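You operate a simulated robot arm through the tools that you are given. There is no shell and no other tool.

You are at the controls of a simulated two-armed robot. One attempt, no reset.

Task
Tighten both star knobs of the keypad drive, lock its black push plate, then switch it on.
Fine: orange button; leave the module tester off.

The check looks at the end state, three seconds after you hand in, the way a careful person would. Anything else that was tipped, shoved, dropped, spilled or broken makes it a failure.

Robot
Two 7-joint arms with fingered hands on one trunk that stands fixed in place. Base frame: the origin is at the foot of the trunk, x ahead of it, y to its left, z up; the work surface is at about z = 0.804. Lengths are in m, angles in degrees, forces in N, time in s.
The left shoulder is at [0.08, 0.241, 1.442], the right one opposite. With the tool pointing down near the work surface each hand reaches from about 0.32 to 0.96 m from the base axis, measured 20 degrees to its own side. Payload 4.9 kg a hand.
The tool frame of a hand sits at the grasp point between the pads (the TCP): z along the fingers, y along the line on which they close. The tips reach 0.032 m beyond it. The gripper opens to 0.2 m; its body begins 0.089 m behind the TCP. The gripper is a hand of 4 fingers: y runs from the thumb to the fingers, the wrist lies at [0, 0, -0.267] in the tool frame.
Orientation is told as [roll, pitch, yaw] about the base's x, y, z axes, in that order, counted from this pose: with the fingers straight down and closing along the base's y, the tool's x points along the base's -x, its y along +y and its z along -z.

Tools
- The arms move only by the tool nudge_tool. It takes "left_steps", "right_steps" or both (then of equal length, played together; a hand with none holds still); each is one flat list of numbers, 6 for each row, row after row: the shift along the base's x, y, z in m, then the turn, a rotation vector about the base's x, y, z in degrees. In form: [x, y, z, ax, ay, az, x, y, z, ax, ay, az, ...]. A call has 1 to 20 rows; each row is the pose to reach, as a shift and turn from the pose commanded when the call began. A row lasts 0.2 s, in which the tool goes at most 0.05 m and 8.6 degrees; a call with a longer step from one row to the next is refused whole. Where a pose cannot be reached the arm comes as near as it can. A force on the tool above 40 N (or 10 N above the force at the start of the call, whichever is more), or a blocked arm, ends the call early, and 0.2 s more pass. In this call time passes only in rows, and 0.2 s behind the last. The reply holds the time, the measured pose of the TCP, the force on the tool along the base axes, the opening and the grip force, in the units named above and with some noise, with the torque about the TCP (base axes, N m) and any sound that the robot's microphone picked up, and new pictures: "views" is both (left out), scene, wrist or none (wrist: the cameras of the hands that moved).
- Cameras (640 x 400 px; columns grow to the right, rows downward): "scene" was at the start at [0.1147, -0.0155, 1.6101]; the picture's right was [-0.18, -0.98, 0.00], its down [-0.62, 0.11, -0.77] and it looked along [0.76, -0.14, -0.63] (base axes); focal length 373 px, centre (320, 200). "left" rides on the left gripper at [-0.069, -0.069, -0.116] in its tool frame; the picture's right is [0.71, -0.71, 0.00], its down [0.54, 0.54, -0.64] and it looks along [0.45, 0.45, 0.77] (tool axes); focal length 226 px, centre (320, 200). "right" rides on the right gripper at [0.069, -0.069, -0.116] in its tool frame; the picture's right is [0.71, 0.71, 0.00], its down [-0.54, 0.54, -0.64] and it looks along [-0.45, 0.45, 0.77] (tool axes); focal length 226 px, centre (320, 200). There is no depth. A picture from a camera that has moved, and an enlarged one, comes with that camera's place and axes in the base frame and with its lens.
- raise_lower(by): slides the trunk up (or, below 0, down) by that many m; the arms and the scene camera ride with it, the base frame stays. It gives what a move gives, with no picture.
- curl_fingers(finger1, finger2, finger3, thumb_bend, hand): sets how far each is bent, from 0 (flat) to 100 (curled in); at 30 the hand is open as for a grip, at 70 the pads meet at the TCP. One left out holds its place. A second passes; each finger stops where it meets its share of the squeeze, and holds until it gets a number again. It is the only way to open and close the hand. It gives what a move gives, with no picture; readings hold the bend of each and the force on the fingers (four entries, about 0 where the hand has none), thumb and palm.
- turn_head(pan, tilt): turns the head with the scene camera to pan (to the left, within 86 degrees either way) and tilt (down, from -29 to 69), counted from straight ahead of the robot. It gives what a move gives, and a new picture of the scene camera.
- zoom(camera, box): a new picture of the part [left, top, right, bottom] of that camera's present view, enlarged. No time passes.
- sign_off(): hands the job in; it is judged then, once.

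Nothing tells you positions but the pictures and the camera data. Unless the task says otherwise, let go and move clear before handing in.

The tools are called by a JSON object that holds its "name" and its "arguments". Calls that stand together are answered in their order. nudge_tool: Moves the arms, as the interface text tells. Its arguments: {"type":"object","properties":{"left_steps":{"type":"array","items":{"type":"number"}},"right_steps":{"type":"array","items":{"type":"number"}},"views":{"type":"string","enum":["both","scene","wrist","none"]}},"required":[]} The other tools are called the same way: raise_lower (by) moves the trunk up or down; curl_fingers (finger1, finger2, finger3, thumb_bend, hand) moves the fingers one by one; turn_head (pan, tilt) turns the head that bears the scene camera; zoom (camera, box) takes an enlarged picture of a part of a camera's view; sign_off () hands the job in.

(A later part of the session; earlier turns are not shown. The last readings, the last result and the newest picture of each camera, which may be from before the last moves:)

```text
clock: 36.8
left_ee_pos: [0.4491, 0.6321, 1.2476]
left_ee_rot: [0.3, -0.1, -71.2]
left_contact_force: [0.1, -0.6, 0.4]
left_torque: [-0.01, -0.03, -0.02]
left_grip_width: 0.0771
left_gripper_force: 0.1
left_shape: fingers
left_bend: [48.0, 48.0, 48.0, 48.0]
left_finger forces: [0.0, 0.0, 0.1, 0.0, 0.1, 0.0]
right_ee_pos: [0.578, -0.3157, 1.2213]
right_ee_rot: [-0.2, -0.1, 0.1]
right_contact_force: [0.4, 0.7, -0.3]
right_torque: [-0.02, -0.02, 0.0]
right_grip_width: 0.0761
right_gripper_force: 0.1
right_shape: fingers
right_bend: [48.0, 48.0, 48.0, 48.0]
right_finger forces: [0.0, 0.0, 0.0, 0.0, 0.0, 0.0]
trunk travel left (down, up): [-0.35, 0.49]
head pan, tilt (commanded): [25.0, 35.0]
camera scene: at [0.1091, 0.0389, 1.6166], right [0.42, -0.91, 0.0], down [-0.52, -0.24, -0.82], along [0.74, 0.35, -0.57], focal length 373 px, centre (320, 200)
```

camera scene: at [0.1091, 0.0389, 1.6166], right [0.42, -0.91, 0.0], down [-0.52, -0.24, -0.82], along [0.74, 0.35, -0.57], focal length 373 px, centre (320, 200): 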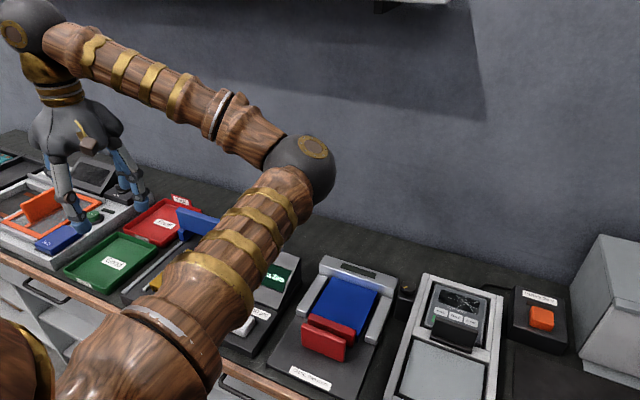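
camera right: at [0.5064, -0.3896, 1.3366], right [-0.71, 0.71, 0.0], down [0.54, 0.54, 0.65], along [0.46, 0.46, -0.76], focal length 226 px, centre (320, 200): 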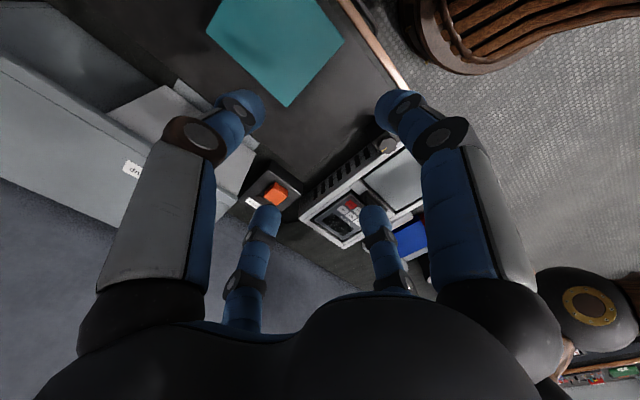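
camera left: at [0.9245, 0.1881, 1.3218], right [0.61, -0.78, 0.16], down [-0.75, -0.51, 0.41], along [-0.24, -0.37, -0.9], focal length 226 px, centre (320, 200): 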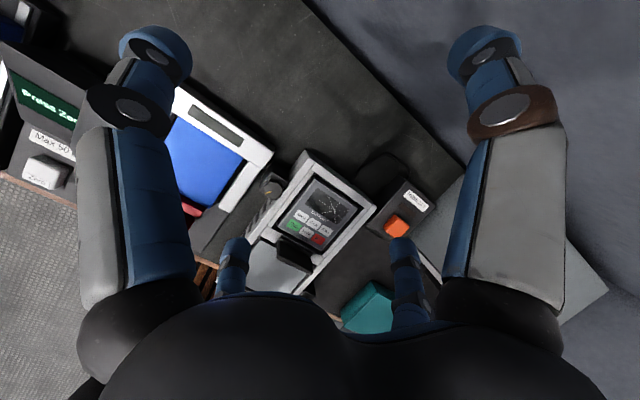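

The left arm is now clear on the left. Before continuing I'll read the devices on the left and check the knob/tester surroundings.

{"name": "zoom", "arguments": {"camera": "scene", "box": [0, 120, 240, 280]}}

{"name": "zoom", "arguments": {"camera": "scene", "box": [260, 240, 420, 400]}}

{"name": "zoom", "arguments": {"camera": "scene", "box": [380, 260, 580, 400]}}

```text
2.50 times, centred on (120, 200) of scene
camera zoom: at [0.1091, 0.0389, 1.6166], right [0.42, -0.91, 0.0], down [-0.52, -0.24, -0.82], along [0.74, 0.35, -0.57], focal length 932 px, centre (820, 200)
```

zoom: 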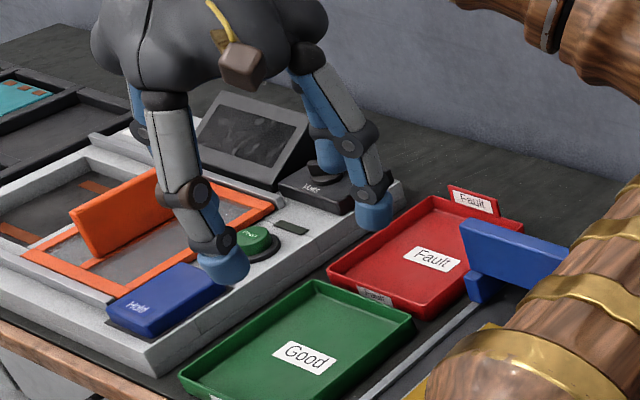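

```text
2.50 times, centred on (340, 320) of scene
camera zoom: at [0.1091, 0.0389, 1.6166], right [0.42, -0.91, 0.0], down [-0.52, -0.24, -0.82], along [0.74, 0.35, -0.57], focal length 932 px, centre (270, -100)
```

zoom: 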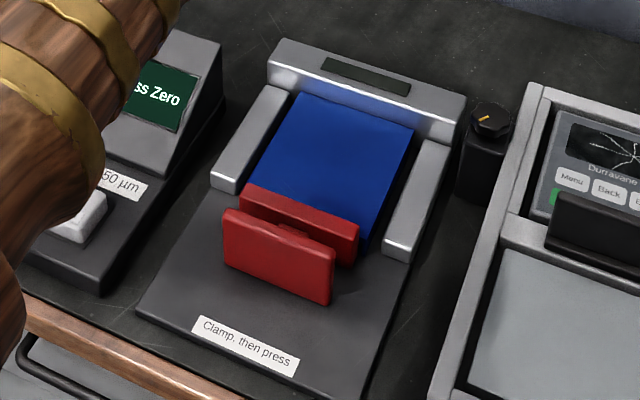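

```text
2.86 times, centred on (480, 330) of scene
camera zoom: at [0.1091, 0.0389, 1.6166], right [0.42, -0.91, 0.0], down [-0.52, -0.24, -0.82], along [0.74, 0.35, -0.57], focal length 1064 px, centre (-137, -171)
```

zoom: 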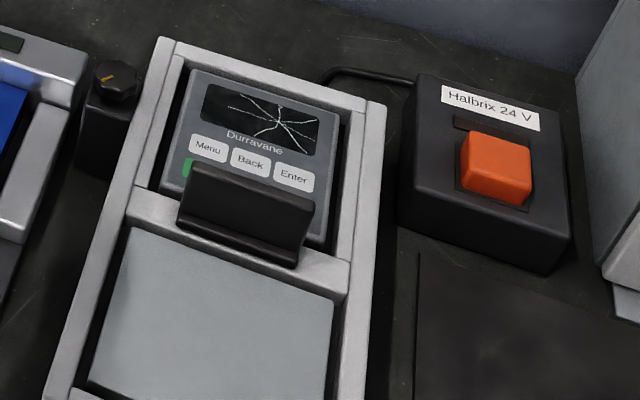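

Far left is the module tester (orange flap, Good/Fault trays), which I leave alone; only the Durravane matters. Now I'll move the right hand over the left knob at a safe height with yaw +45°.

{"name": "nudge_tool", "arguments": {"right_steps": [0.017, 0.035, 0, 0, 0, 4, 0.034, 0.07, 0, 0, 0, 8, 0.05, 0.105, 0, 0, 0, 12, 0.067, 0.14, 0, 0, 0, 16, 0.084, 0.176, 0, 0, 0, 20, 0.1, 0.211, 0, 0, 0, 24, 0.117, 0.246, -0.01, 0, 0, 28, 0.134, 0.281, -0.02, 0, 0, 32, 0.151, 0.317, -0.03, 0, 0, 36, 0.168, 0.352, -0.05, 0, 0, 40, 0.184, 0.387, -0.07, 0, 0, 44, 0.201, 0.422, -0.09, 0, 0, 45], "views": "none"}}

{"name": "turn_head", "arguments": {"pan": 5, "tilt": 45}}

{"name": "zoom", "arguments": {"camera": "right", "box": [160, 0, 480, 200]}}

```text
clock: 39.4
left_ee_pos: [0.4527, 0.6334, 1.2477]
left_ee_rot: [0.1, -0.1, -71.1]
left_contact_force: [0.7, 0.4, -0.1]
left_torque: [-0.01, -0.03, -0.02]
left_grip_width: 0.0766
left_gripper_force: 0.0
left_shape: fingers
left_bend: [48.0, 48.0, 48.0, 48.0]
left_finger forces: [0.0, 0.0, 0.0, 0.1, 0.0, 0.0]
right_ee_pos: [0.78, 0.1045, 1.1295]
right_ee_rot: [-0.1, 0.1, 45.2]
right_contact_force: [0.5, 0.4, -0.3]
right_torque: [-0.03, -0.01, 0.0]
right_grip_width: 0.0758
right_gripper_force: 0.0
right_shape: fingers
right_bend: [48.0, 48.0, 48.0, 48.0]
right_finger forces: [0.1, 0.0, 0.1, 0.0, 0.0, 0.1]
trunk travel left (down, up): [-0.35, 0.49]
head pan, tilt (commanded): [25.0, 35.0]
```

```text
clock: 40.3
left_ee_pos: [0.4516, 0.6305, 1.2485]
left_ee_rot: [0.2, 0.0, -71.0]
left_contact_force: [-0.1, 0.0, -0.7]
left_torque: [0.04, -0.01, -0.01]
left_grip_width: 0.0765
left_gripper_force: 0.0
left_shape: fingers
left_bend: [48.0, 48.0, 48.0, 48.0]
left_finger forces: [0.0, 0.0, 0.0, 0.1, 0.0, 0.1]
right_ee_pos: [0.7794, 0.1037, 1.13]
right_ee_rot: [0.0, 0.0, 45.3]
right_contact_force: [0.1, -0.3, 0.4]
right_torque: [0.02, 0.0, 0.02]
right_grip_width: 0.076
right_gripper_force: 0.1
right_shape: fingers
right_bend: [48.0, 48.0, 48.0, 48.0]
right_finger forces: [0.1, 0.0, 0.0, 0.0, 0.1, 0.1]
trunk travel left (down, up): [-0.35, 0.49]
head pan, tilt (commanded): [5.0, 45.0]
camera scene: at [0.1115, 0.0068, 1.6018], right [0.09, -1.0, 0.0], down [-0.7, -0.06, -0.71], along [0.7, 0.06, -0.71], focal length 373 px, centre (320, 200)
```

scene: 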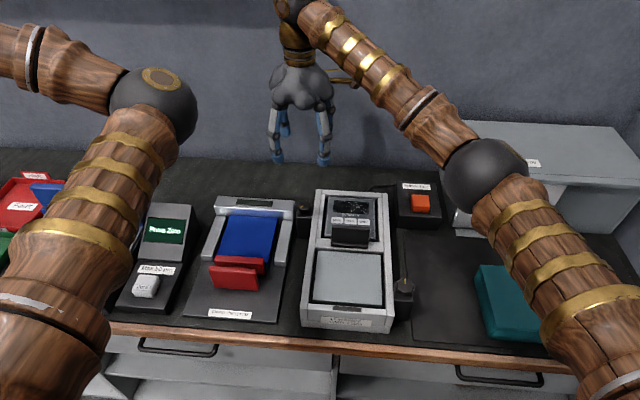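

```text
2.00 times, centred on (320, 100) of right
camera zoom: at [0.7801, 0.0054, 1.2458], right [-1.0, 0.0, 0.0], down [0.0, 0.77, 0.64], along [0.0, 0.64, -0.77], focal length 452 px, centre (320, 400)
```

zoom: 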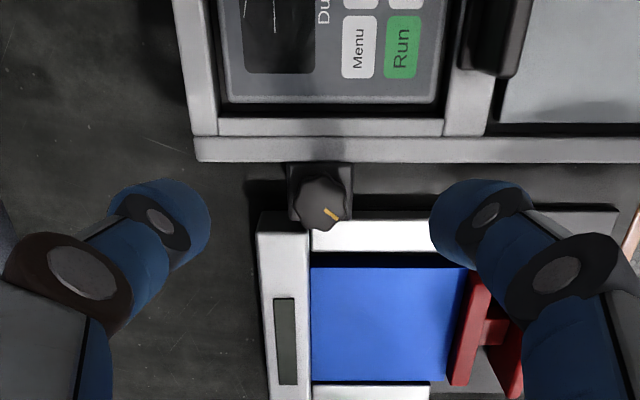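

{"name": "zoom", "arguments": {"camera": "scene", "box": [250, 180, 350, 250]}}

{"name": "zoom", "arguments": {"camera": "right", "box": [270, 60, 370, 130]}}

```text
5.71 times, centred on (300, 215) of scene
camera zoom: at [0.1115, 0.0068, 1.6018], right [0.09, -1.0, 0.0], down [-0.7, -0.06, -0.71], along [0.7, 0.06, -0.71], focal length 2129 px, centre (434, 114)
```

zoom: 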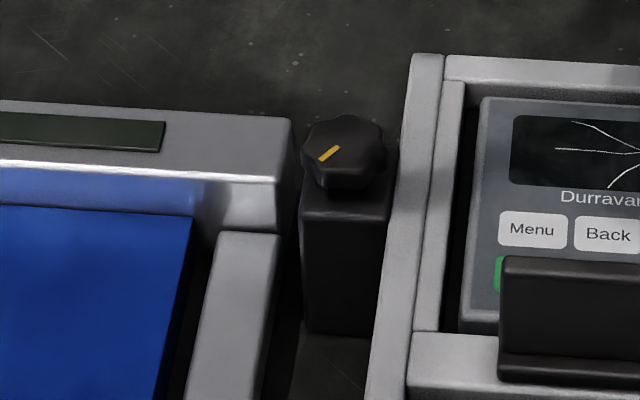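

```text
5.71 times, centred on (320, 95) of right
camera zoom: at [0.7801, 0.0054, 1.2458], right [-1.0, 0.0, 0.0], down [0.0, 0.77, 0.64], along [0.0, 0.64, -0.77], focal length 1292 px, centre (320, 800)
```

zoom: 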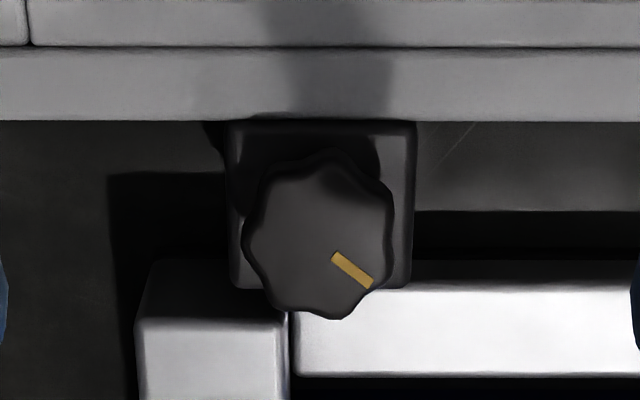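

The knob axis is at about (0.781, 0.106), and the neighbouring tester beam (top z≈0.87) stays well below the fingertips. I'll descend to the same grip height used for the right knob.

{"name": "nudge_tool", "arguments": {"right_steps": [0.0008, 0.002, -0.04, 0, 0, 0, 0.0008, 0.002, -0.08, 0, 0, 0, 0.0008, 0.002, -0.12, 0, 0, 0, 0.0008, 0.002, -0.15, 0, 0, 0, 0.0008, 0.002, -0.18, 0, 0, 0, 0.0008, 0.002, -0.19, 0, 0, 0], "views": "none"}}

{"name": "zoom", "arguments": {"camera": "right", "box": [220, 100, 420, 240]}}

{"name": "zoom", "arguments": {"camera": "scene", "box": [240, 160, 360, 250]}}

```text
clock: 41.7
left_ee_pos: [0.4508, 0.6303, 1.2481]
left_ee_rot: [0.2, 0.1, -71.0]
left_contact_force: [-0.3, -0.1, -0.6]
left_torque: [-0.05, 0.0, 0.02]
left_grip_width: 0.077
left_gripper_force: 0.1
left_shape: fingers
left_bend: [48.0, 48.0, 48.0, 48.0]
left_finger forces: [0.0, 0.0, 0.0, 0.1, 0.0, 0.1]
right_ee_pos: [0.7832, 0.1069, 0.9409]
right_ee_rot: [0.0, 0.0, 45.1]
right_contact_force: [0.1, 0.4, 0.6]
right_torque: [-0.02, 0.02, 0.0]
right_grip_width: 0.0759
right_gripper_force: 0.1
right_shape: fingers
right_bend: [48.0, 48.0, 48.0, 48.0]
right_finger forces: [0.0, 0.0, 0.1, 0.1, 0.0, 0.0]
trunk travel left (down, up): [-0.35, 0.49]
head pan, tilt (commanded): [5.0, 45.0]
```

```text
2.86 times, centred on (320, 170) of right
camera zoom: at [0.782, 0.0092, 1.0566], right [-1.0, 0.0, 0.0], down [0.0, 0.77, 0.64], along [0.0, 0.64, -0.77], focal length 646 px, centre (320, 286)
```

zoom: 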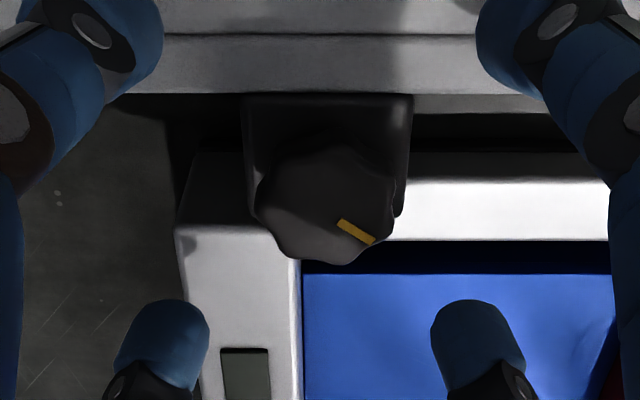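

```text
4.44 times, centred on (300, 205) of scene
camera zoom: at [0.1116, 0.0072, 1.6018], right [0.09, -1.0, 0.0], down [-0.7, -0.06, -0.71], along [0.7, 0.06, -0.71], focal length 1656 px, centre (409, 178)
```

zoom: 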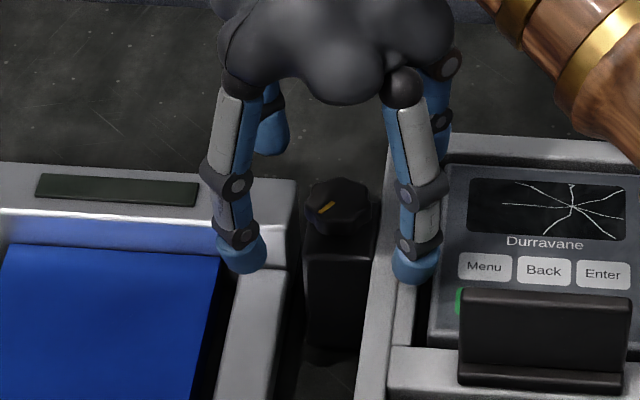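

{"name": "nudge_tool", "arguments": {"right_steps": [-0.0013, -0.0015, -0.005, 0, 0, 0, -0.0013, -0.0015, -0.0095, 0, 0, 0], "views": "none"}}

{"name": "curl_fingers", "arguments": {"hand": "right", "finger1": 60, "finger2": 60, "finger3": 60, "thumb_bend": 60}}

{"name": "zoom", "arguments": {"camera": "right", "box": [220, 100, 420, 240]}}

{"name": "zoom", "arguments": {"camera": "scene", "box": [240, 160, 360, 250]}}

```text
clock: 42.3
left_ee_pos: [0.451, 0.6319, 1.2478]
left_ee_rot: [0.1, 0.1, -71.0]
left_contact_force: [-0.1, 0.8, -0.5]
left_torque: [0.0, -0.04, -0.02]
left_grip_width: 0.0768
left_gripper_force: 0.1
left_shape: fingers
left_bend: [48.0, 48.0, 48.0, 48.0]
left_finger forces: [0.1, 0.0, 0.0, 0.0, 0.0, 0.0]
right_ee_pos: [0.7787, 0.1052, 0.9309]
right_ee_rot: [0.0, 0.0, 45.2]
right_contact_force: [0.1, -0.5, -0.7]
right_torque: [0.0, 0.0, 0.02]
right_grip_width: 0.0758
right_gripper_force: 0.1
right_shape: fingers
right_bend: [48.0, 48.0, 48.0, 48.0]
right_finger forces: [0.1, 0.0, 0.0, 0.0, 0.0, 0.0]
trunk travel left (down, up): [-0.35, 0.49]
head pan, tilt (commanded): [5.0, 45.0]
```

```text
clock: 43.3
left_ee_pos: [0.4516, 0.6314, 1.2489]
left_ee_rot: [0.2, 0.1, -71.0]
left_contact_force: [0.1, 0.2, 0.5]
left_torque: [0.01, 0.02, 0.02]
left_grip_width: 0.0768
left_gripper_force: 0.1
left_shape: fingers
left_bend: [48.0, 48.0, 48.0, 48.0]
left_finger forces: [0.0, 0.0, 0.1, 0.1, 0.0, 0.0]
right_ee_pos: [0.7802, 0.1057, 0.9311]
right_ee_rot: [0.0, -0.1, 45.0]
right_contact_force: [0.1, 0.2, -0.2]
right_torque: [0.0, 0.01, 0.03]
right_grip_width: 0.0334
right_gripper_force: 0.1
right_shape: fingers
right_bend: [60.0, 60.0, 60.0, 60.0]
right_finger forces: [0.0, 0.1, 0.1, 0.0, 0.1, 0.1]
trunk travel left (down, up): [-0.35, 0.49]
head pan, tilt (commanded): [5.0, 45.0]
```

```text
2.86 times, centred on (320, 170) of right
camera zoom: at [0.7802, 0.0077, 1.0469], right [-1.0, 0.0, 0.0], down [0.0, 0.77, 0.64], along [0.0, 0.64, -0.77], focal length 646 px, centre (320, 286)
```

zoom: 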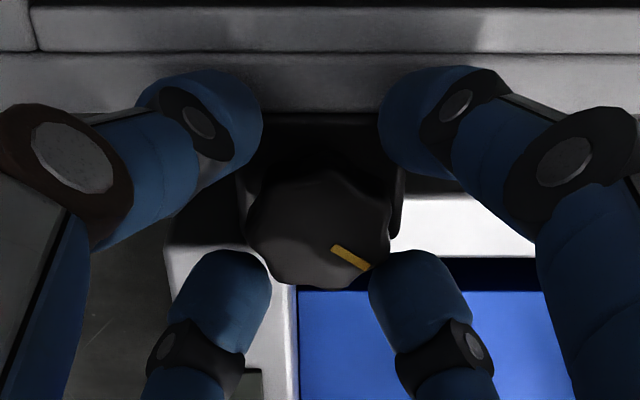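

```text
4.44 times, centred on (300, 205) of scene
camera zoom: at [0.1117, 0.0073, 1.6017], right [0.09, -1.0, 0.0], down [-0.7, -0.06, -0.71], along [0.7, 0.06, -0.71], focal length 1656 px, centre (409, 178)
```

zoom: 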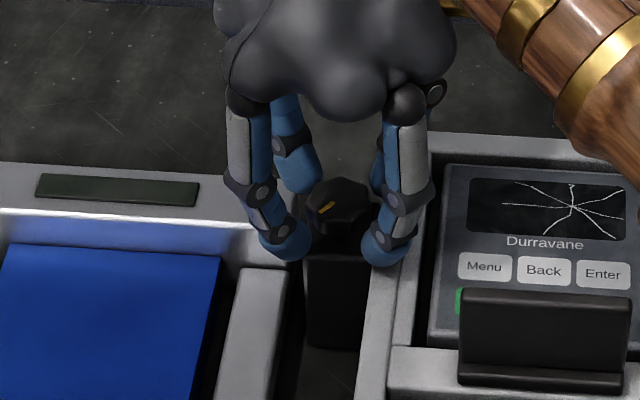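

The digits are well centred on the left knob with no unwanted contact. I'll close to grip it and start turning clockwise.

{"name": "curl_fingers", "arguments": {"hand": "right", "finger1": 76, "finger2": 76, "finger3": 76, "thumb_bend": 76}}

{"name": "nudge_tool", "arguments": {"right_steps": [0, 0, 0, 0, 0, -6, 0, 0, 0, 0, 0, -12, 0, 0, 0, 0, 0, -18, 0, 0, 0, 0, 0, -24], "views": "none"}}

{"name": "zoom", "arguments": {"camera": "right", "box": [220, 100, 420, 240]}}

{"name": "zoom", "arguments": {"camera": "scene", "box": [240, 160, 360, 250]}}

```text
clock: 44.3
left_ee_pos: [0.4519, 0.6293, 1.2496]
left_ee_rot: [0.1, 0.1, -71.1]
left_contact_force: [-0.1, 0.6, 1.0]
left_torque: [-0.03, 0.03, 0.01]
left_grip_width: 0.0769
left_gripper_force: 0.0
left_shape: fingers
left_bend: [48.0, 48.0, 48.0, 48.0]
left_finger forces: [0.0, 0.0, 0.0, 0.0, 0.0, 0.0]
right_ee_pos: [0.781, 0.105, 0.9306]
right_ee_rot: [0.1, 0.0, 45.1]
right_contact_force: [8.6, -6.7, 1.3]
right_torque: [-0.06, -0.17, -0.02]
right_grip_width: 0.0196
right_gripper_force: 20.9
right_shape: fingers
right_bend: [64.0, 63.0, 63.0, 65.0]
right_finger forces: [6.7, 8.3, 7.7, 0.0, 20.1, 0.0]
trunk travel left (down, up): [-0.35, 0.49]
head pan, tilt (commanded): [5.0, 45.0]
```

```text
clock: 45.3
left_ee_pos: [0.4515, 0.6295, 1.2485]
left_ee_rot: [0.2, 0.1, -71.1]
left_contact_force: [-0.4, -0.3, 0.2]
left_torque: [-0.01, 0.01, -0.01]
left_grip_width: 0.0765
left_gripper_force: 0.0
left_shape: fingers
left_bend: [48.0, 48.0, 48.0, 48.0]
left_finger forces: [0.0, 0.0, 0.1, 0.1, 0.0, 0.0]
right_ee_pos: [0.78, 0.1041, 0.9304]
right_ee_rot: [0.0, 0.1, 20.9]
right_contact_force: [7.6, -9.6, 3.9]
right_torque: [-0.18, -0.23, -0.01]
right_grip_width: 0.0197
right_gripper_force: 21.6
right_shape: fingers
right_bend: [64.0, 63.0, 63.0, 65.0]
right_finger forces: [6.5, 7.9, 8.5, 0.1, 20.7, 0.0]
trunk travel left (down, up): [-0.35, 0.49]
head pan, tilt (commanded): [5.0, 45.0]
```

```text
2.86 times, centred on (320, 170) of right
camera zoom: at [0.74, 0.0147, 1.0464], right [-0.91, 0.41, 0.0], down [0.31, 0.7, 0.64], along [0.26, 0.59, -0.77], focal length 646 px, centre (320, 286)
```

zoom: 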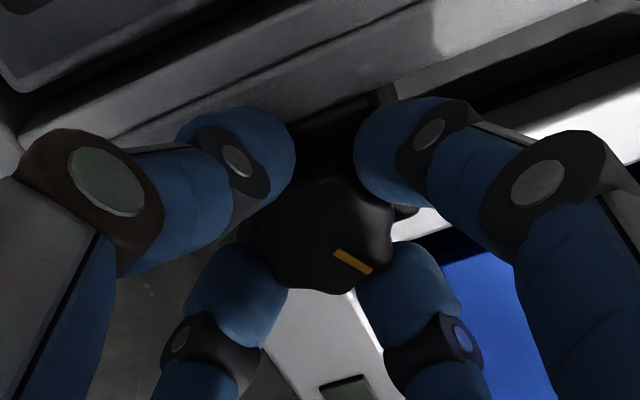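

```text
4.44 times, centred on (300, 205) of scene
camera zoom: at [0.112, 0.0058, 1.6018], right [0.09, -1.0, 0.0], down [-0.7, -0.06, -0.71], along [0.7, 0.06, -0.71], focal length 1656 px, centre (409, 178)
```

zoom: 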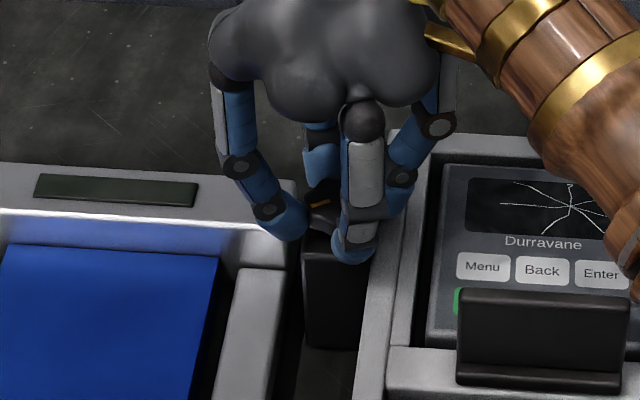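

{"name": "nudge_tool", "arguments": {"right_steps": [0, 0, 0, 0, 0, -6, 0, 0, 0, 0, 0, -12, 0, 0, 0, 0, 0, -18, 0, 0, 0, 0, 0, -24], "views": "scene"}}

{"name": "zoom", "arguments": {"camera": "right", "box": [220, 100, 420, 240]}}

```text
clock: 46.3
left_ee_pos: [0.4514, 0.6299, 1.2486]
left_ee_rot: [0.2, 0.1, -70.9]
left_contact_force: [0.1, -0.4, 0.0]
left_torque: [0.01, 0.04, 0.0]
left_grip_width: 0.0768
left_gripper_force: 0.1
left_shape: fingers
left_bend: [48.0, 48.0, 48.0, 48.0]
left_finger forces: [0.0, 0.0, 0.1, 0.0, 0.0, 0.1]
right_ee_pos: [0.7795, 0.1044, 0.9305]
right_ee_rot: [0.0, 0.1, -3.0]
right_contact_force: [-1.0, -10.3, 0.8]
right_torque: [-0.16, 0.0, -0.01]
right_grip_width: 0.0199
right_gripper_force: 21.3
right_shape: fingers
right_bend: [64.0, 62.0, 63.0, 65.0]
right_finger forces: [7.8, 8.2, 7.0, 0.0, 19.9, 0.0]
trunk travel left (down, up): [-0.35, 0.49]
head pan, tilt (commanded): [5.0, 45.0]
camera scene: at [0.1112, 0.0059, 1.6017], right [0.09, -1.0, 0.0], down [-0.7, -0.06, -0.71], along [0.7, 0.06, -0.71], focal length 373 px, centre (320, 200)
```

scene: 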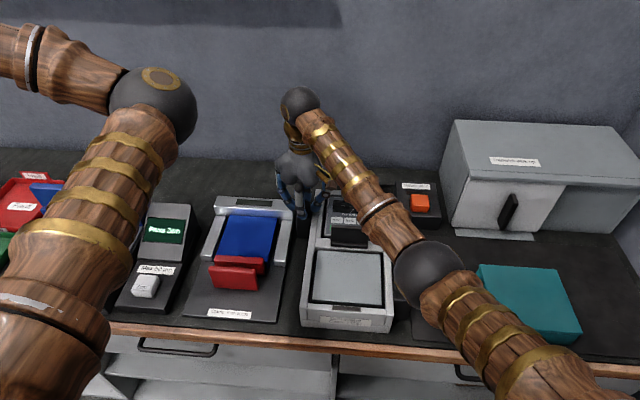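

```text
2.86 times, centred on (320, 170) of right
camera zoom: at [0.7067, 0.0389, 1.0467], right [-0.67, 0.74, 0.0], down [0.57, 0.51, 0.64], along [0.48, 0.43, -0.77], focal length 646 px, centre (320, 286)
```

zoom: 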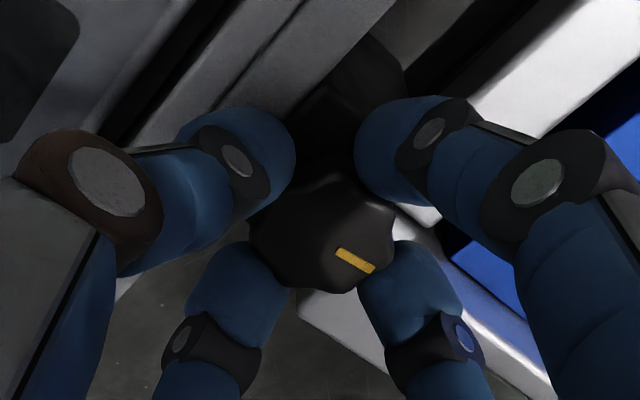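

{"name": "nudge_tool", "arguments": {"right_steps": [0, 0, 0, 0, 0, -6, 0, 0, 0, 0, 0, -12, 0, 0, 0, 0, 0, -18, 0, 0, 0, 0, 0, -24], "views": "scene"}}

{"name": "zoom", "arguments": {"camera": "right", "box": [220, 100, 420, 240]}}

```text
clock: 47.3
left_ee_pos: [0.4506, 0.6305, 1.2496]
left_ee_rot: [0.2, 0.0, -71.0]
left_contact_force: [0.0, 0.5, 0.2]
left_torque: [-0.03, 0.02, -0.01]
left_grip_width: 0.0768
left_gripper_force: 0.0
left_shape: fingers
left_bend: [48.0, 48.0, 48.0, 48.0]
left_finger forces: [0.0, 0.0, 0.0, 0.1, 0.0, 0.1]
right_ee_pos: [0.7796, 0.1055, 0.9315]
right_ee_rot: [0.0, 0.0, -27.0]
right_contact_force: [-10.3, -9.9, -3.3]
right_torque: [-0.18, 0.25, 0.05]
right_grip_width: 0.0198
right_gripper_force: 20.8
right_shape: fingers
right_bend: [64.0, 63.0, 63.0, 65.0]
right_finger forces: [8.4, 6.6, 5.8, 0.0, 20.7, 0.1]
trunk travel left (down, up): [-0.35, 0.49]
head pan, tilt (commanded): [5.0, 45.0]
camera scene: at [0.1107, 0.0063, 1.6017], right [0.09, -1.0, 0.0], down [-0.7, -0.06, -0.71], along [0.7, 0.06, -0.71], focal length 373 px, centre (320, 200)
```

scene: 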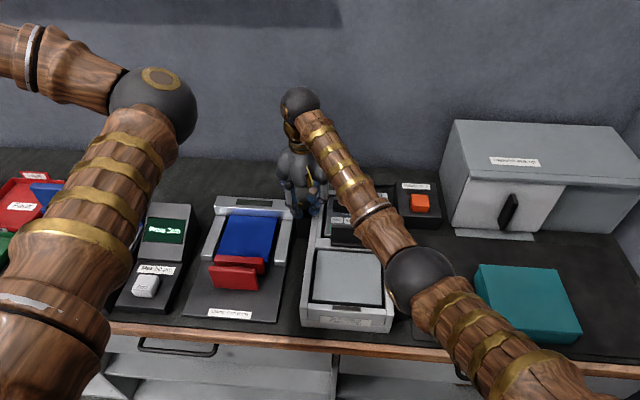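

```text
2.86 times, centred on (320, 170) of right
camera zoom: at [0.6862, 0.0745, 1.047], right [-0.31, 0.95, 0.0], down [0.73, 0.24, 0.64], along [0.61, 0.2, -0.77], focal length 646 px, centre (320, 286)
```

zoom: 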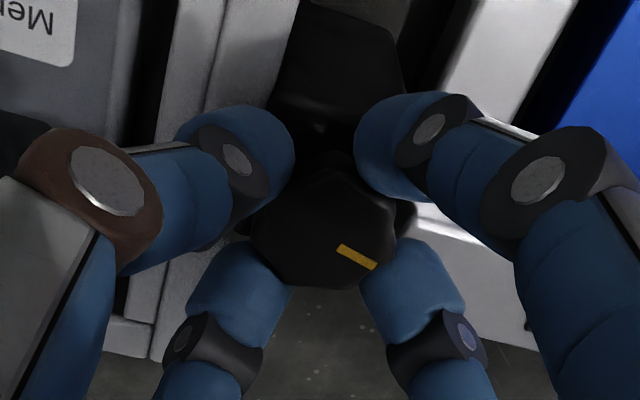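

{"name": "nudge_tool", "arguments": {"right_steps": [-0.0005, -0.0005, 0, 0, 0, -6, -0.0005, -0.0005, 0, 0, 0, -12, -0.0005, -0.0005, 0, 0, 0, -18, -0.0005, -0.0005, 0, 0, 0, -24], "views": "scene"}}

{"name": "zoom", "arguments": {"camera": "right", "box": [220, 100, 420, 240]}}

```text
clock: 48.3
left_ee_pos: [0.4501, 0.6307, 1.2485]
left_ee_rot: [0.2, 0.1, -71.0]
left_contact_force: [-0.2, 0.2, 0.4]
left_torque: [0.04, 0.0, 0.02]
left_grip_width: 0.0769
left_gripper_force: 0.1
left_shape: fingers
left_bend: [48.0, 48.0, 48.0, 48.0]
left_finger forces: [0.0, 0.1, 0.1, 0.0, 0.0, 0.1]
right_ee_pos: [0.7787, 0.1056, 0.9305]
right_ee_rot: [0.0, 0.1, -51.0]
right_contact_force: [-11.6, -3.2, -1.8]
right_torque: [-0.02, 0.28, 0.05]
right_grip_width: 0.0197
right_gripper_force: 20.3
right_shape: fingers
right_bend: [64.0, 63.0, 63.0, 65.0]
right_finger forces: [8.6, 7.5, 5.7, 0.0, 19.7, 0.1]
trunk travel left (down, up): [-0.35, 0.49]
head pan, tilt (commanded): [5.0, 45.0]
camera scene: at [0.1103, 0.007, 1.6018], right [0.09, -1.0, 0.0], down [-0.7, -0.06, -0.71], along [0.7, 0.06, -0.71], focal length 373 px, centre (320, 200)
```

scene: 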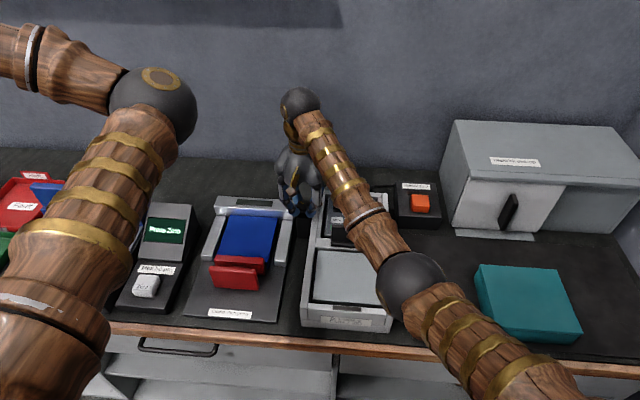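

```text
2.86 times, centred on (320, 170) of right
camera zoom: at [0.6811, 0.1151, 1.0468], right [0.1, 0.99, 0.0], down [0.76, -0.08, 0.64], along [0.64, -0.07, -0.77], focal length 646 px, centre (320, 286)
```

zoom: 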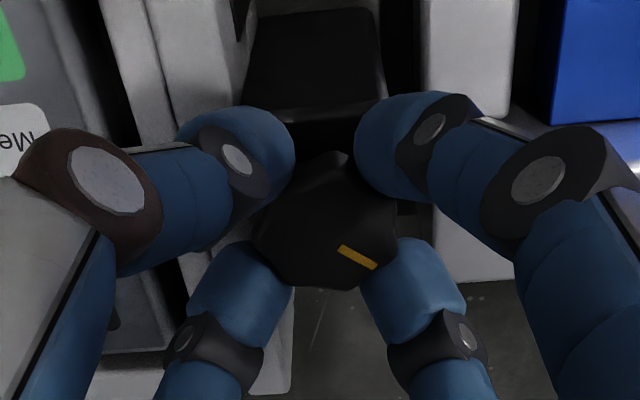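

{"name": "nudge_tool", "arguments": {"right_steps": [0, 0, 0, 0, 0, -6, 0, 0, 0, 0, 0, -12, 0, 0, 0, 0, 0, -18, 0, 0, 0, 0, 0, -24], "views": "none"}}

{"name": "zoom", "arguments": {"camera": "right", "box": [220, 100, 420, 240]}}

```text
clock: 49.3
left_ee_pos: [0.4506, 0.6319, 1.2478]
left_ee_rot: [0.2, 0.0, -70.9]
left_contact_force: [0.4, -0.7, -0.2]
left_torque: [0.02, -0.02, -0.01]
left_grip_width: 0.0767
left_gripper_force: 0.0
left_shape: fingers
left_bend: [48.0, 48.0, 48.0, 48.0]
left_finger forces: [0.0, 0.1, 0.0, 0.0, 0.0, 0.1]
right_ee_pos: [0.7786, 0.1053, 0.9308]
right_ee_rot: [0.0, 0.0, -74.9]
right_contact_force: [-16.2, 3.3, -5.6]
right_torque: [0.13, 0.46, 0.08]
right_grip_width: 0.0199
right_gripper_force: 20.8
right_shape: fingers
right_bend: [63.0, 63.0, 64.0, 65.0]
right_finger forces: [8.8, 6.1, 5.2, 0.1, 21.2, 0.0]
trunk travel left (down, up): [-0.35, 0.49]
head pan, tilt (commanded): [5.0, 45.0]
```

```text
2.86 times, centred on (320, 170) of right
camera zoom: at [0.6939, 0.154, 1.047], right [0.5, 0.87, 0.0], down [0.66, -0.38, 0.64], along [0.56, -0.32, -0.77], focal length 646 px, centre (320, 286)
```

zoom: 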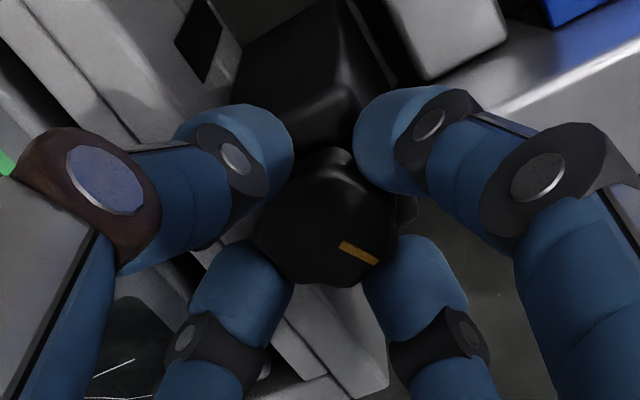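

{"name": "nudge_tool", "arguments": {"right_steps": [-0.0007, 0, 0, 0, 0, -6, -0.0007, 0, 0, 0, 0, -12, -0.0007, 0, 0, 0, 0, -18, -0.0007, 0, 0, 0, 0, -24], "views": "none"}}

{"name": "zoom", "arguments": {"camera": "right", "box": [220, 100, 420, 240]}}

```text
clock: 50.3
left_ee_pos: [0.4495, 0.6329, 1.2483]
left_ee_rot: [0.2, 0.0, -71.0]
left_contact_force: [-1.0, 0.2, 0.0]
left_torque: [0.01, -0.01, 0.02]
left_grip_width: 0.0768
left_gripper_force: 0.0
left_shape: fingers
left_bend: [48.0, 48.0, 48.0, 48.0]
left_finger forces: [0.0, 0.0, 0.1, 0.0, 0.0, 0.0]
right_ee_pos: [0.7778, 0.1071, 0.9313]
right_ee_rot: [0.0, 0.1, -98.8]
right_contact_force: [-14.0, 5.8, -3.1]
right_torque: [0.21, 0.35, 0.06]
right_grip_width: 0.0196
right_gripper_force: 20.6
right_shape: fingers
right_bend: [63.0, 63.0, 64.0, 65.0]
right_finger forces: [8.0, 6.3, 5.8, 0.0, 21.2, 0.1]
trunk travel left (down, up): [-0.35, 0.49]
head pan, tilt (commanded): [5.0, 45.0]
```

```text
2.86 times, centred on (320, 170) of right
camera zoom: at [0.7206, 0.1852, 1.0469], right [0.81, 0.59, 0.0], down [0.45, -0.62, 0.64], along [0.38, -0.52, -0.77], focal length 646 px, centre (320, 286)
```

zoom: 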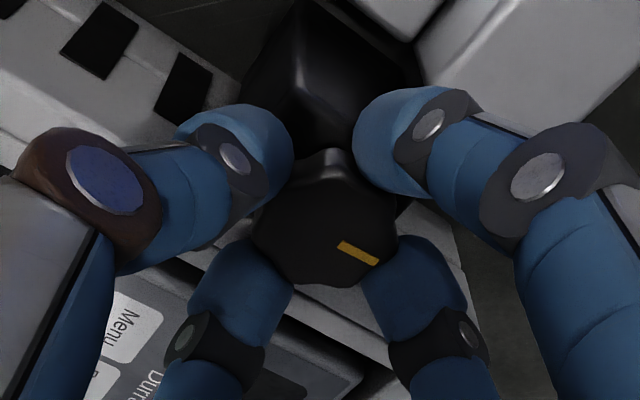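

{"name": "nudge_tool", "arguments": {"right_steps": [0, 0, 0, 0, 0, -5, 0, 0, 0, 0, 0, -10, 0, 0, 0, 0, 0, -14], "views": "none"}}

{"name": "zoom", "arguments": {"camera": "right", "box": [220, 100, 420, 240]}}

```text
clock: 51.1
left_ee_pos: [0.4505, 0.6315, 1.2473]
left_ee_rot: [0.3, -0.1, -71.0]
left_contact_force: [-0.2, 0.8, -0.2]
left_torque: [0.02, 0.02, -0.07]
left_grip_width: 0.0769
left_gripper_force: 0.1
left_shape: fingers
left_bend: [48.0, 48.0, 48.0, 48.0]
left_finger forces: [0.1, 0.0, 0.1, 0.0, 0.0, 0.0]
right_ee_pos: [0.7783, 0.1055, 0.931]
right_ee_rot: [0.1, 0.0, -113.0]
right_contact_force: [-16.2, 5.8, -5.1]
right_torque: [0.16, 0.37, 0.43]
right_grip_width: 0.0191
right_gripper_force: 21.4
right_shape: fingers
right_bend: [63.0, 63.0, 64.0, 65.0]
right_finger forces: [10.7, 6.3, 4.0, 0.0, 22.9, 0.1]
trunk travel left (down, up): [-0.35, 0.49]
head pan, tilt (commanded): [5.0, 45.0]
```

```text
2.86 times, centred on (320, 170) of right
camera zoom: at [0.7409, 0.1955, 1.0471], right [0.93, 0.38, 0.0], down [0.29, -0.71, 0.64], along [0.24, -0.6, -0.77], focal length 646 px, centre (320, 286)
```

zoom: 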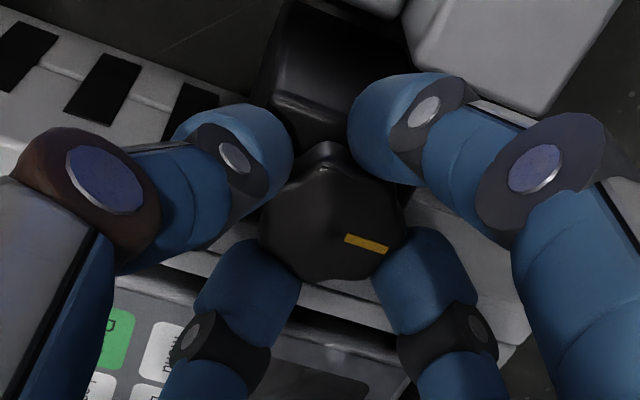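

Torque rose to 0.43 N·m and the mark slipped in the fingers, so the left knob is reaching its stop too. One more small push to confirm it is tight.

{"name": "nudge_tool", "arguments": {"right_steps": [0, 0, 0, 0, 0, -4, 0, 0, 0, 0, 0, -7], "views": "none"}}

{"name": "zoom", "arguments": {"camera": "right", "box": [220, 100, 420, 240]}}

```text
clock: 51.7
left_ee_pos: [0.449, 0.632, 1.2488]
left_ee_rot: [0.3, 0.1, -71.0]
left_contact_force: [-0.4, 0.2, -0.5]
left_torque: [-0.02, -0.03, 0.04]
left_grip_width: 0.0768
left_gripper_force: 0.1
left_shape: fingers
left_bend: [48.0, 48.0, 48.0, 48.0]
left_finger forces: [0.0, 0.0, 0.0, 0.0, 0.0, 0.0]
right_ee_pos: [0.7772, 0.1043, 0.9314]
right_ee_rot: [0.0, -0.1, -119.9]
right_contact_force: [-21.1, -0.5, -4.8]
right_torque: [-0.03, 0.49, 0.75]
right_grip_width: 0.0186
right_gripper_force: 25.5
right_shape: fingers
right_bend: [63.0, 63.0, 65.0, 65.0]
right_finger forces: [11.8, 7.2, 3.8, 0.1, 26.7, 0.0]
trunk travel left (down, up): [-0.35, 0.49]
head pan, tilt (commanded): [5.0, 45.0]
```

```text
2.86 times, centred on (320, 170) of right
camera zoom: at [0.7514, 0.1985, 1.0472], right [0.97, 0.26, 0.0], down [0.2, -0.74, 0.64], along [0.17, -0.62, -0.77], focal length 646 px, centre (320, 286)
```

zoom: 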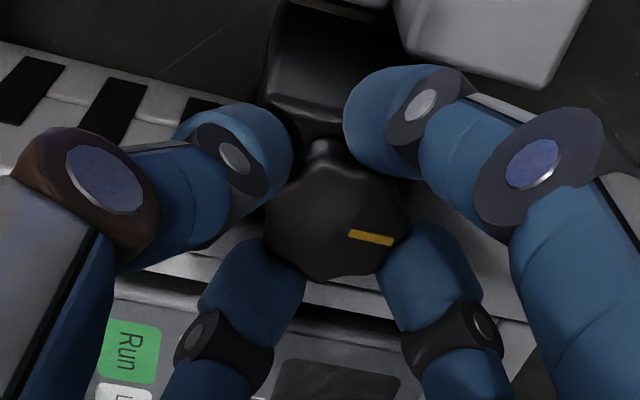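

The knob held still against 0.75 N·m, so the left knob is tight. I'll release and lift clear, then check both marks.

{"name": "curl_fingers", "arguments": {"hand": "right", "finger1": 48, "finger2": 48, "finger3": 48, "thumb_bend": 48}}

{"name": "nudge_tool", "arguments": {"right_steps": [0, 0, 0.03, 0, 0, 0, 0, 0, 0.07, 0, 0, 0, 0, 0, 0.11, 0, 0, 0, 0, 0, 0.15, 0, 0, 0, 0, 0, 0.19, 0, 0, 0], "views": "both"}}

{"name": "zoom", "arguments": {"camera": "scene", "box": [270, 180, 350, 240]}}

```text
clock: 52.7
left_ee_pos: [0.4521, 0.6304, 1.2469]
left_ee_rot: [0.2, 0.1, -71.0]
left_contact_force: [-0.4, 0.6, -0.2]
left_torque: [-0.03, 0.01, -0.01]
left_grip_width: 0.0767
left_gripper_force: 0.0
left_shape: fingers
left_bend: [48.0, 48.0, 48.0, 48.0]
left_finger forces: [0.0, 0.0, 0.1, 0.1, 0.0, 0.0]
right_ee_pos: [0.7794, 0.1056, 0.9306]
right_ee_rot: [0.0, 0.0, -119.9]
right_contact_force: [0.9, 0.3, -0.7]
right_torque: [-0.02, 0.0, 0.02]
right_grip_width: 0.0759
right_gripper_force: 0.1
right_shape: fingers
right_bend: [48.0, 48.0, 48.0, 48.0]
right_finger forces: [0.0, 0.0, 0.0, 0.0, 0.1, 0.0]
trunk travel left (down, up): [-0.35, 0.49]
head pan, tilt (commanded): [5.0, 45.0]
```

```text
clock: 53.9
left_ee_pos: [0.4496, 0.6331, 1.2481]
left_ee_rot: [0.2, 0.0, -71.0]
left_contact_force: [-0.6, 0.0, 0.2]
left_torque: [-0.03, -0.05, -0.03]
left_grip_width: 0.0768
left_gripper_force: 0.1
left_shape: fingers
left_bend: [48.0, 48.0, 48.0, 48.0]
left_finger forces: [0.0, 0.0, 0.1, 0.1, 0.0, 0.0]
right_ee_pos: [0.7793, 0.1066, 1.1212]
right_ee_rot: [0.0, -0.1, -119.8]
right_contact_force: [-0.4, -0.5, -0.6]
right_torque: [-0.02, -0.03, -0.02]
right_grip_width: 0.0762
right_gripper_force: 0.0
right_shape: fingers
right_bend: [48.0, 48.0, 48.0, 48.0]
right_finger forces: [0.1, 0.0, 0.1, 0.1, 0.1, 0.0]
trunk travel left (down, up): [-0.35, 0.49]
head pan, tilt (commanded): [5.0, 45.0]
camera scene: at [0.1093, 0.009, 1.6018], right [0.09, -1.0, 0.0], down [-0.7, -0.06, -0.71], along [0.71, 0.06, -0.71], focal length 373 px, centre (320, 200)
camera right: at [0.753, 0.1997, 1.2377], right [0.96, 0.26, 0.0], down [0.2, -0.74, 0.64], along [0.17, -0.62, -0.77], focal length 226 px, centre (320, 200)
```

scene: 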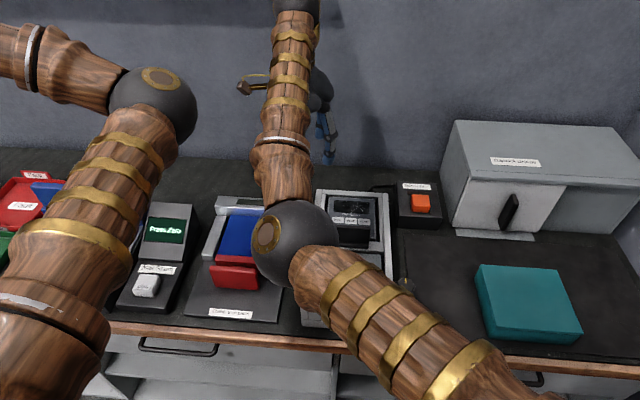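
right: 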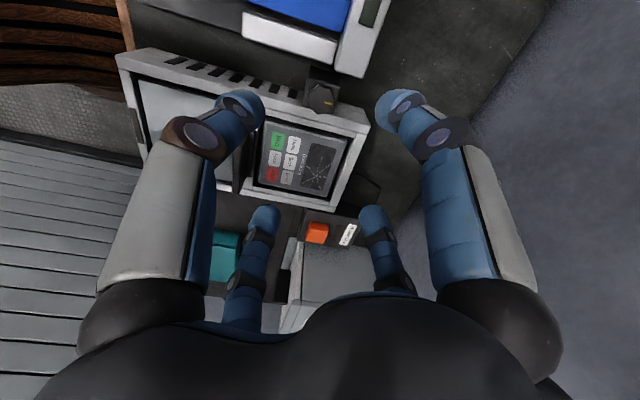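

```text
6.67 times, centred on (310, 210) of scene
camera zoom: at [0.1093, 0.009, 1.6018], right [0.09, -1.0, 0.0], down [-0.7, -0.06, -0.71], along [0.71, 0.06, -0.71], focal length 2484 px, centre (387, 133)
```

zoom: 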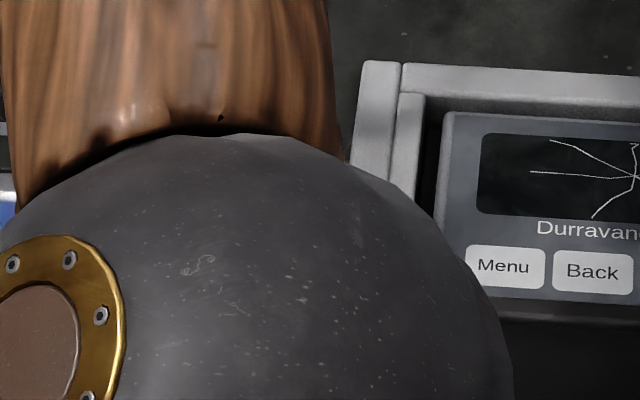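

Both knobs are tight; the right elbow has swung inward because of the large yaw. I'll unwind the yaw while withdrawing the right hand to the right side.

{"name": "nudge_tool", "arguments": {"right_steps": [-0.005, -0.02, 0.01, 0, 0, 8, -0.015, -0.045, 0.02, 0, 0, 16, -0.03, -0.07, 0.03, 0, 0, 24, -0.045, -0.1, 0.04, 0, 0, 32, -0.06, -0.13, 0.05, 0, 0, 40, -0.075, -0.16, 0.06, 0, 0, 48, -0.09, -0.19, 0.07, 0, 0, 56, -0.105, -0.22, 0.08, 0, 0, 64, -0.12, -0.25, 0.08, 0, 0, 72, -0.135, -0.28, 0.08, 0, 0, 80, -0.15, -0.31, 0.08, 0, 0, 88, -0.165, -0.34, 0.08, 0, 0, 96, -0.18, -0.36, 0.08, 0, 0, 104, -0.19, -0.37, 0.08, 0, 0, 112, -0.2, -0.37, 0.08, 0, 0, 120], "views": "scene"}}

{"name": "zoom", "arguments": {"camera": "scene", "box": [270, 180, 430, 300]}}

```text
clock: 57.1
left_ee_pos: [0.4509, 0.6326, 1.2477]
left_ee_rot: [0.2, 0.2, -71.1]
left_contact_force: [0.0, 1.2, -0.6]
left_torque: [-0.03, -0.05, 0.02]
left_grip_width: 0.0771
left_gripper_force: 0.0
left_shape: fingers
left_bend: [48.0, 48.0, 48.0, 48.0]
left_finger forces: [0.1, 0.0, 0.1, 0.0, 0.0, 0.1]
right_ee_pos: [0.5782, -0.2641, 1.2006]
right_ee_rot: [-0.1, -0.1, 0.3]
right_contact_force: [-0.6, 0.8, -0.2]
right_torque: [-0.01, -0.01, -0.01]
right_grip_width: 0.0759
right_gripper_force: 0.0
right_shape: fingers
right_bend: [48.0, 48.0, 48.0, 48.0]
right_finger forces: [0.0, 0.1, 0.0, 0.0, 0.1, 0.1]
trunk travel left (down, up): [-0.35, 0.49]
head pan, tilt (commanded): [5.0, 45.0]
camera scene: at [0.1111, 0.0076, 1.6018], right [0.09, -1.0, 0.0], down [-0.7, -0.06, -0.71], along [0.7, 0.06, -0.71], focal length 373 px, centre (320, 200)
```

scene: 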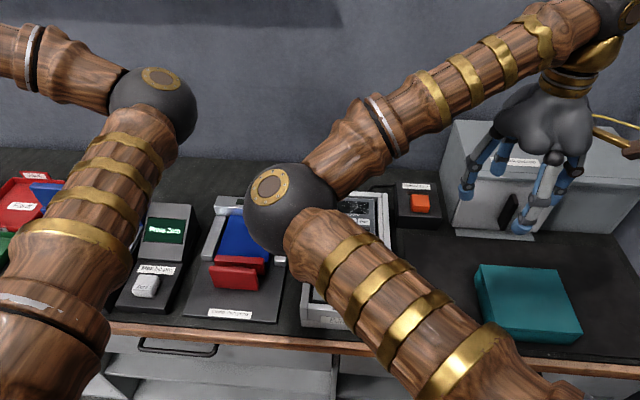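

```text
3.33 times, centred on (350, 240) of scene
camera zoom: at [0.1111, 0.0076, 1.6018], right [0.09, -1.0, 0.0], down [-0.7, -0.06, -0.71], along [0.7, 0.06, -0.71], focal length 1242 px, centre (220, 67)
```

zoom: 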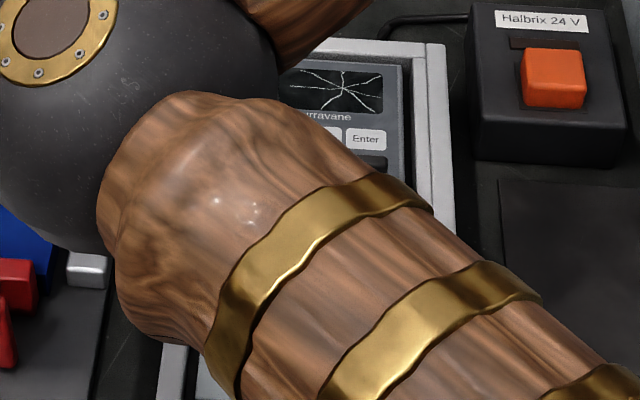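

The right elbow is now inward and blocks the view. I'll yaw the right hand positively in free space to push the elbow back outward.

{"name": "nudge_tool", "arguments": {"right_steps": [-0.01, 0, 0.01, 0, 0, 8, -0.02, 0, 0.02, 0, 0, 16, -0.03, 0, 0.03, 0, 0, 24, -0.04, 0, 0.04, 0, 0, 32, -0.05, 0, 0.05, 0, 0, 40, -0.06, 0, 0.05, 0, 0, 48, -0.07, 0, 0.05, 0, 0, 56, -0.08, 0, 0.05, 0, 0, 64, -0.08, 0, 0.05, 0, 0, 72], "views": "scene"}}

```text
clock: 58.4
left_ee_pos: [0.4538, 0.6322, 1.2472]
left_ee_rot: [0.1, 0.0, -71.1]
left_contact_force: [1.2, -0.5, 0.7]
left_torque: [-0.01, 0.03, -0.01]
left_grip_width: 0.0767
left_gripper_force: 0.0
left_shape: fingers
left_bend: [48.0, 48.0, 48.0, 48.0]
left_finger forces: [0.0, 0.0, 0.0, 0.0, 0.1, 0.0]
right_ee_pos: [0.5676, -0.2338, 1.2095]
right_ee_rot: [-5.7, 11.9, 34.1]
right_contact_force: [-0.4, -0.4, 0.5]
right_torque: [-0.02, 0.01, -0.01]
right_grip_width: 0.0762
right_gripper_force: 0.2
right_shape: fingers
right_bend: [48.0, 48.0, 48.0, 48.0]
right_finger forces: [0.0, 0.0, 0.0, 0.0, 0.1, 0.1]
right hand out of reach, approached as far as the arm can: row 2, 4, 5, 6
trunk travel left (down, up): [-0.35, 0.49]
head pan, tilt (commanded): [5.0, 45.0]
stopped in row 6 (right hand): the arm was blocked; the commanded pose is now the measured one
camera scene: at [0.1138, 0.0081, 1.6015], right [0.09, -1.0, 0.0], down [-0.71, -0.06, -0.71], along [0.7, 0.06, -0.71], focal length 373 px, centre (320, 200)
```

scene: 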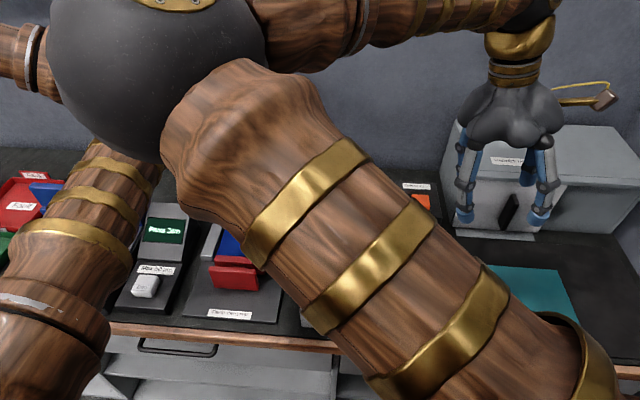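

The elbow rose inward and met a limit, so I'll reverse that move and return to the upright pose, then look at the configuration again.

{"name": "nudge_tool", "arguments": {"right_steps": [0.01, 0.0, 0, 1.81, -1.97, -6.9, 0.02, 0.0, 0, 3.62, -3.94, -13.8, 0.03, 0.0, 0, 5.43, -5.91, -20.7, 0.04, 0.0, 0, 7.24, -7.88, -27.6, 0.05, 0, 0, 9.05, -9.85, -34.5, 0.09, 0, 0, 9.05, -9.85, -34.5, 0.13, 0, 0, 9.05, -9.85, -34.5], "views": "scene"}}

```text
clock: 60.0
left_ee_pos: [0.455, 0.6298, 1.2487]
left_ee_rot: [0.1, 0.2, -71.0]
left_contact_force: [0.1, -1.9, 0.1]
left_torque: [0.02, 0.06, -0.01]
left_grip_width: 0.0768
left_gripper_force: 0.0
left_shape: fingers
left_bend: [48.0, 48.0, 48.0, 48.0]
left_finger forces: [0.1, 0.1, 0.0, 0.1, 0.0, 0.0]
right_ee_pos: [0.6985, -0.2334, 1.2125]
right_ee_rot: [0.0, -0.4, 0.3]
right_contact_force: [1.1, 0.1, -0.5]
right_torque: [0.03, 0.04, -0.02]
right_grip_width: 0.0764
right_gripper_force: 0.0
right_shape: fingers
right_bend: [48.0, 48.0, 48.0, 48.0]
right_finger forces: [0.0, 0.0, 0.1, 0.0, 0.0, 0.0]
trunk travel left (down, up): [-0.35, 0.49]
head pan, tilt (commanded): [5.0, 45.0]
camera scene: at [0.1146, 0.0061, 1.6015], right [0.09, -1.0, 0.0], down [-0.71, -0.06, -0.71], along [0.7, 0.06, -0.71], focal length 373 px, centre (320, 200)
```

scene: 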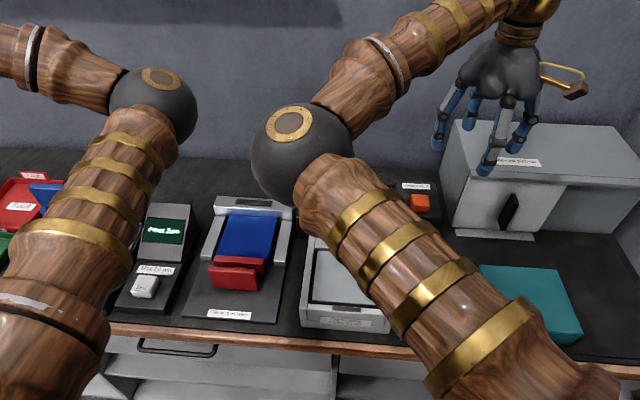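

{"name": "nudge_tool", "arguments": {"right_steps": [0.04, -0.005, 0.015, 0, 0, 0, 0.08, -0.01, 0.03, 0, 0, 0, 0.12, -0.015, 0.045, 0, 0, 0, 0.16, -0.02, 0.06, 0, 0, 0, 0.19, -0.025, 0.06, 0, 0, 0], "views": "scene"}}

```text
clock: 61.2
left_ee_pos: [0.4517, 0.6295, 1.2488]
left_ee_rot: [0.1, 0.1, -71.1]
left_contact_force: [-0.1, -0.7, -0.1]
left_torque: [0.0, -0.01, 0.01]
left_grip_width: 0.0769
left_gripper_force: 0.1
left_shape: fingers
left_bend: [48.0, 48.0, 48.0, 48.0]
left_finger forces: [0.0, 0.0, 0.0, 0.0, 0.1, 0.0]
right_ee_pos: [0.8881, -0.262, 1.2693]
right_ee_rot: [0.0, -0.4, 0.3]
right_contact_force: [-0.3, 0.5, 0.6]
right_torque: [-0.03, 0.01, 0.01]
right_grip_width: 0.0763
right_gripper_force: 0.0
right_shape: fingers
right_bend: [48.0, 48.0, 48.0, 48.0]
right_finger forces: [0.0, 0.0, 0.0, 0.0, 0.1, 0.1]
trunk travel left (down, up): [-0.35, 0.49]
head pan, tilt (commanded): [5.0, 45.0]
camera scene: at [0.1135, 0.0047, 1.6015], right [0.09, -1.0, 0.0], down [-0.71, -0.06, -0.71], along [0.7, 0.06, -0.71], focal length 373 px, centre (320, 200)
```

scene: 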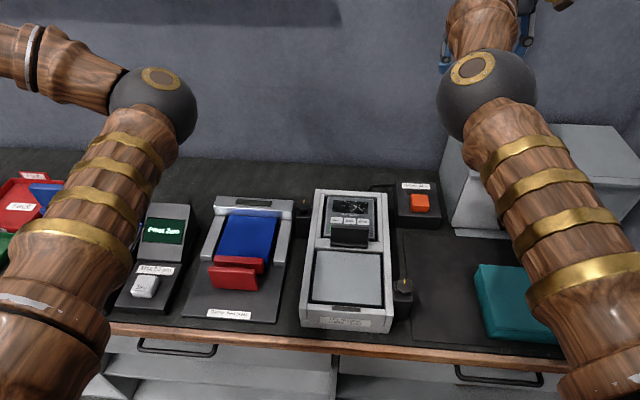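

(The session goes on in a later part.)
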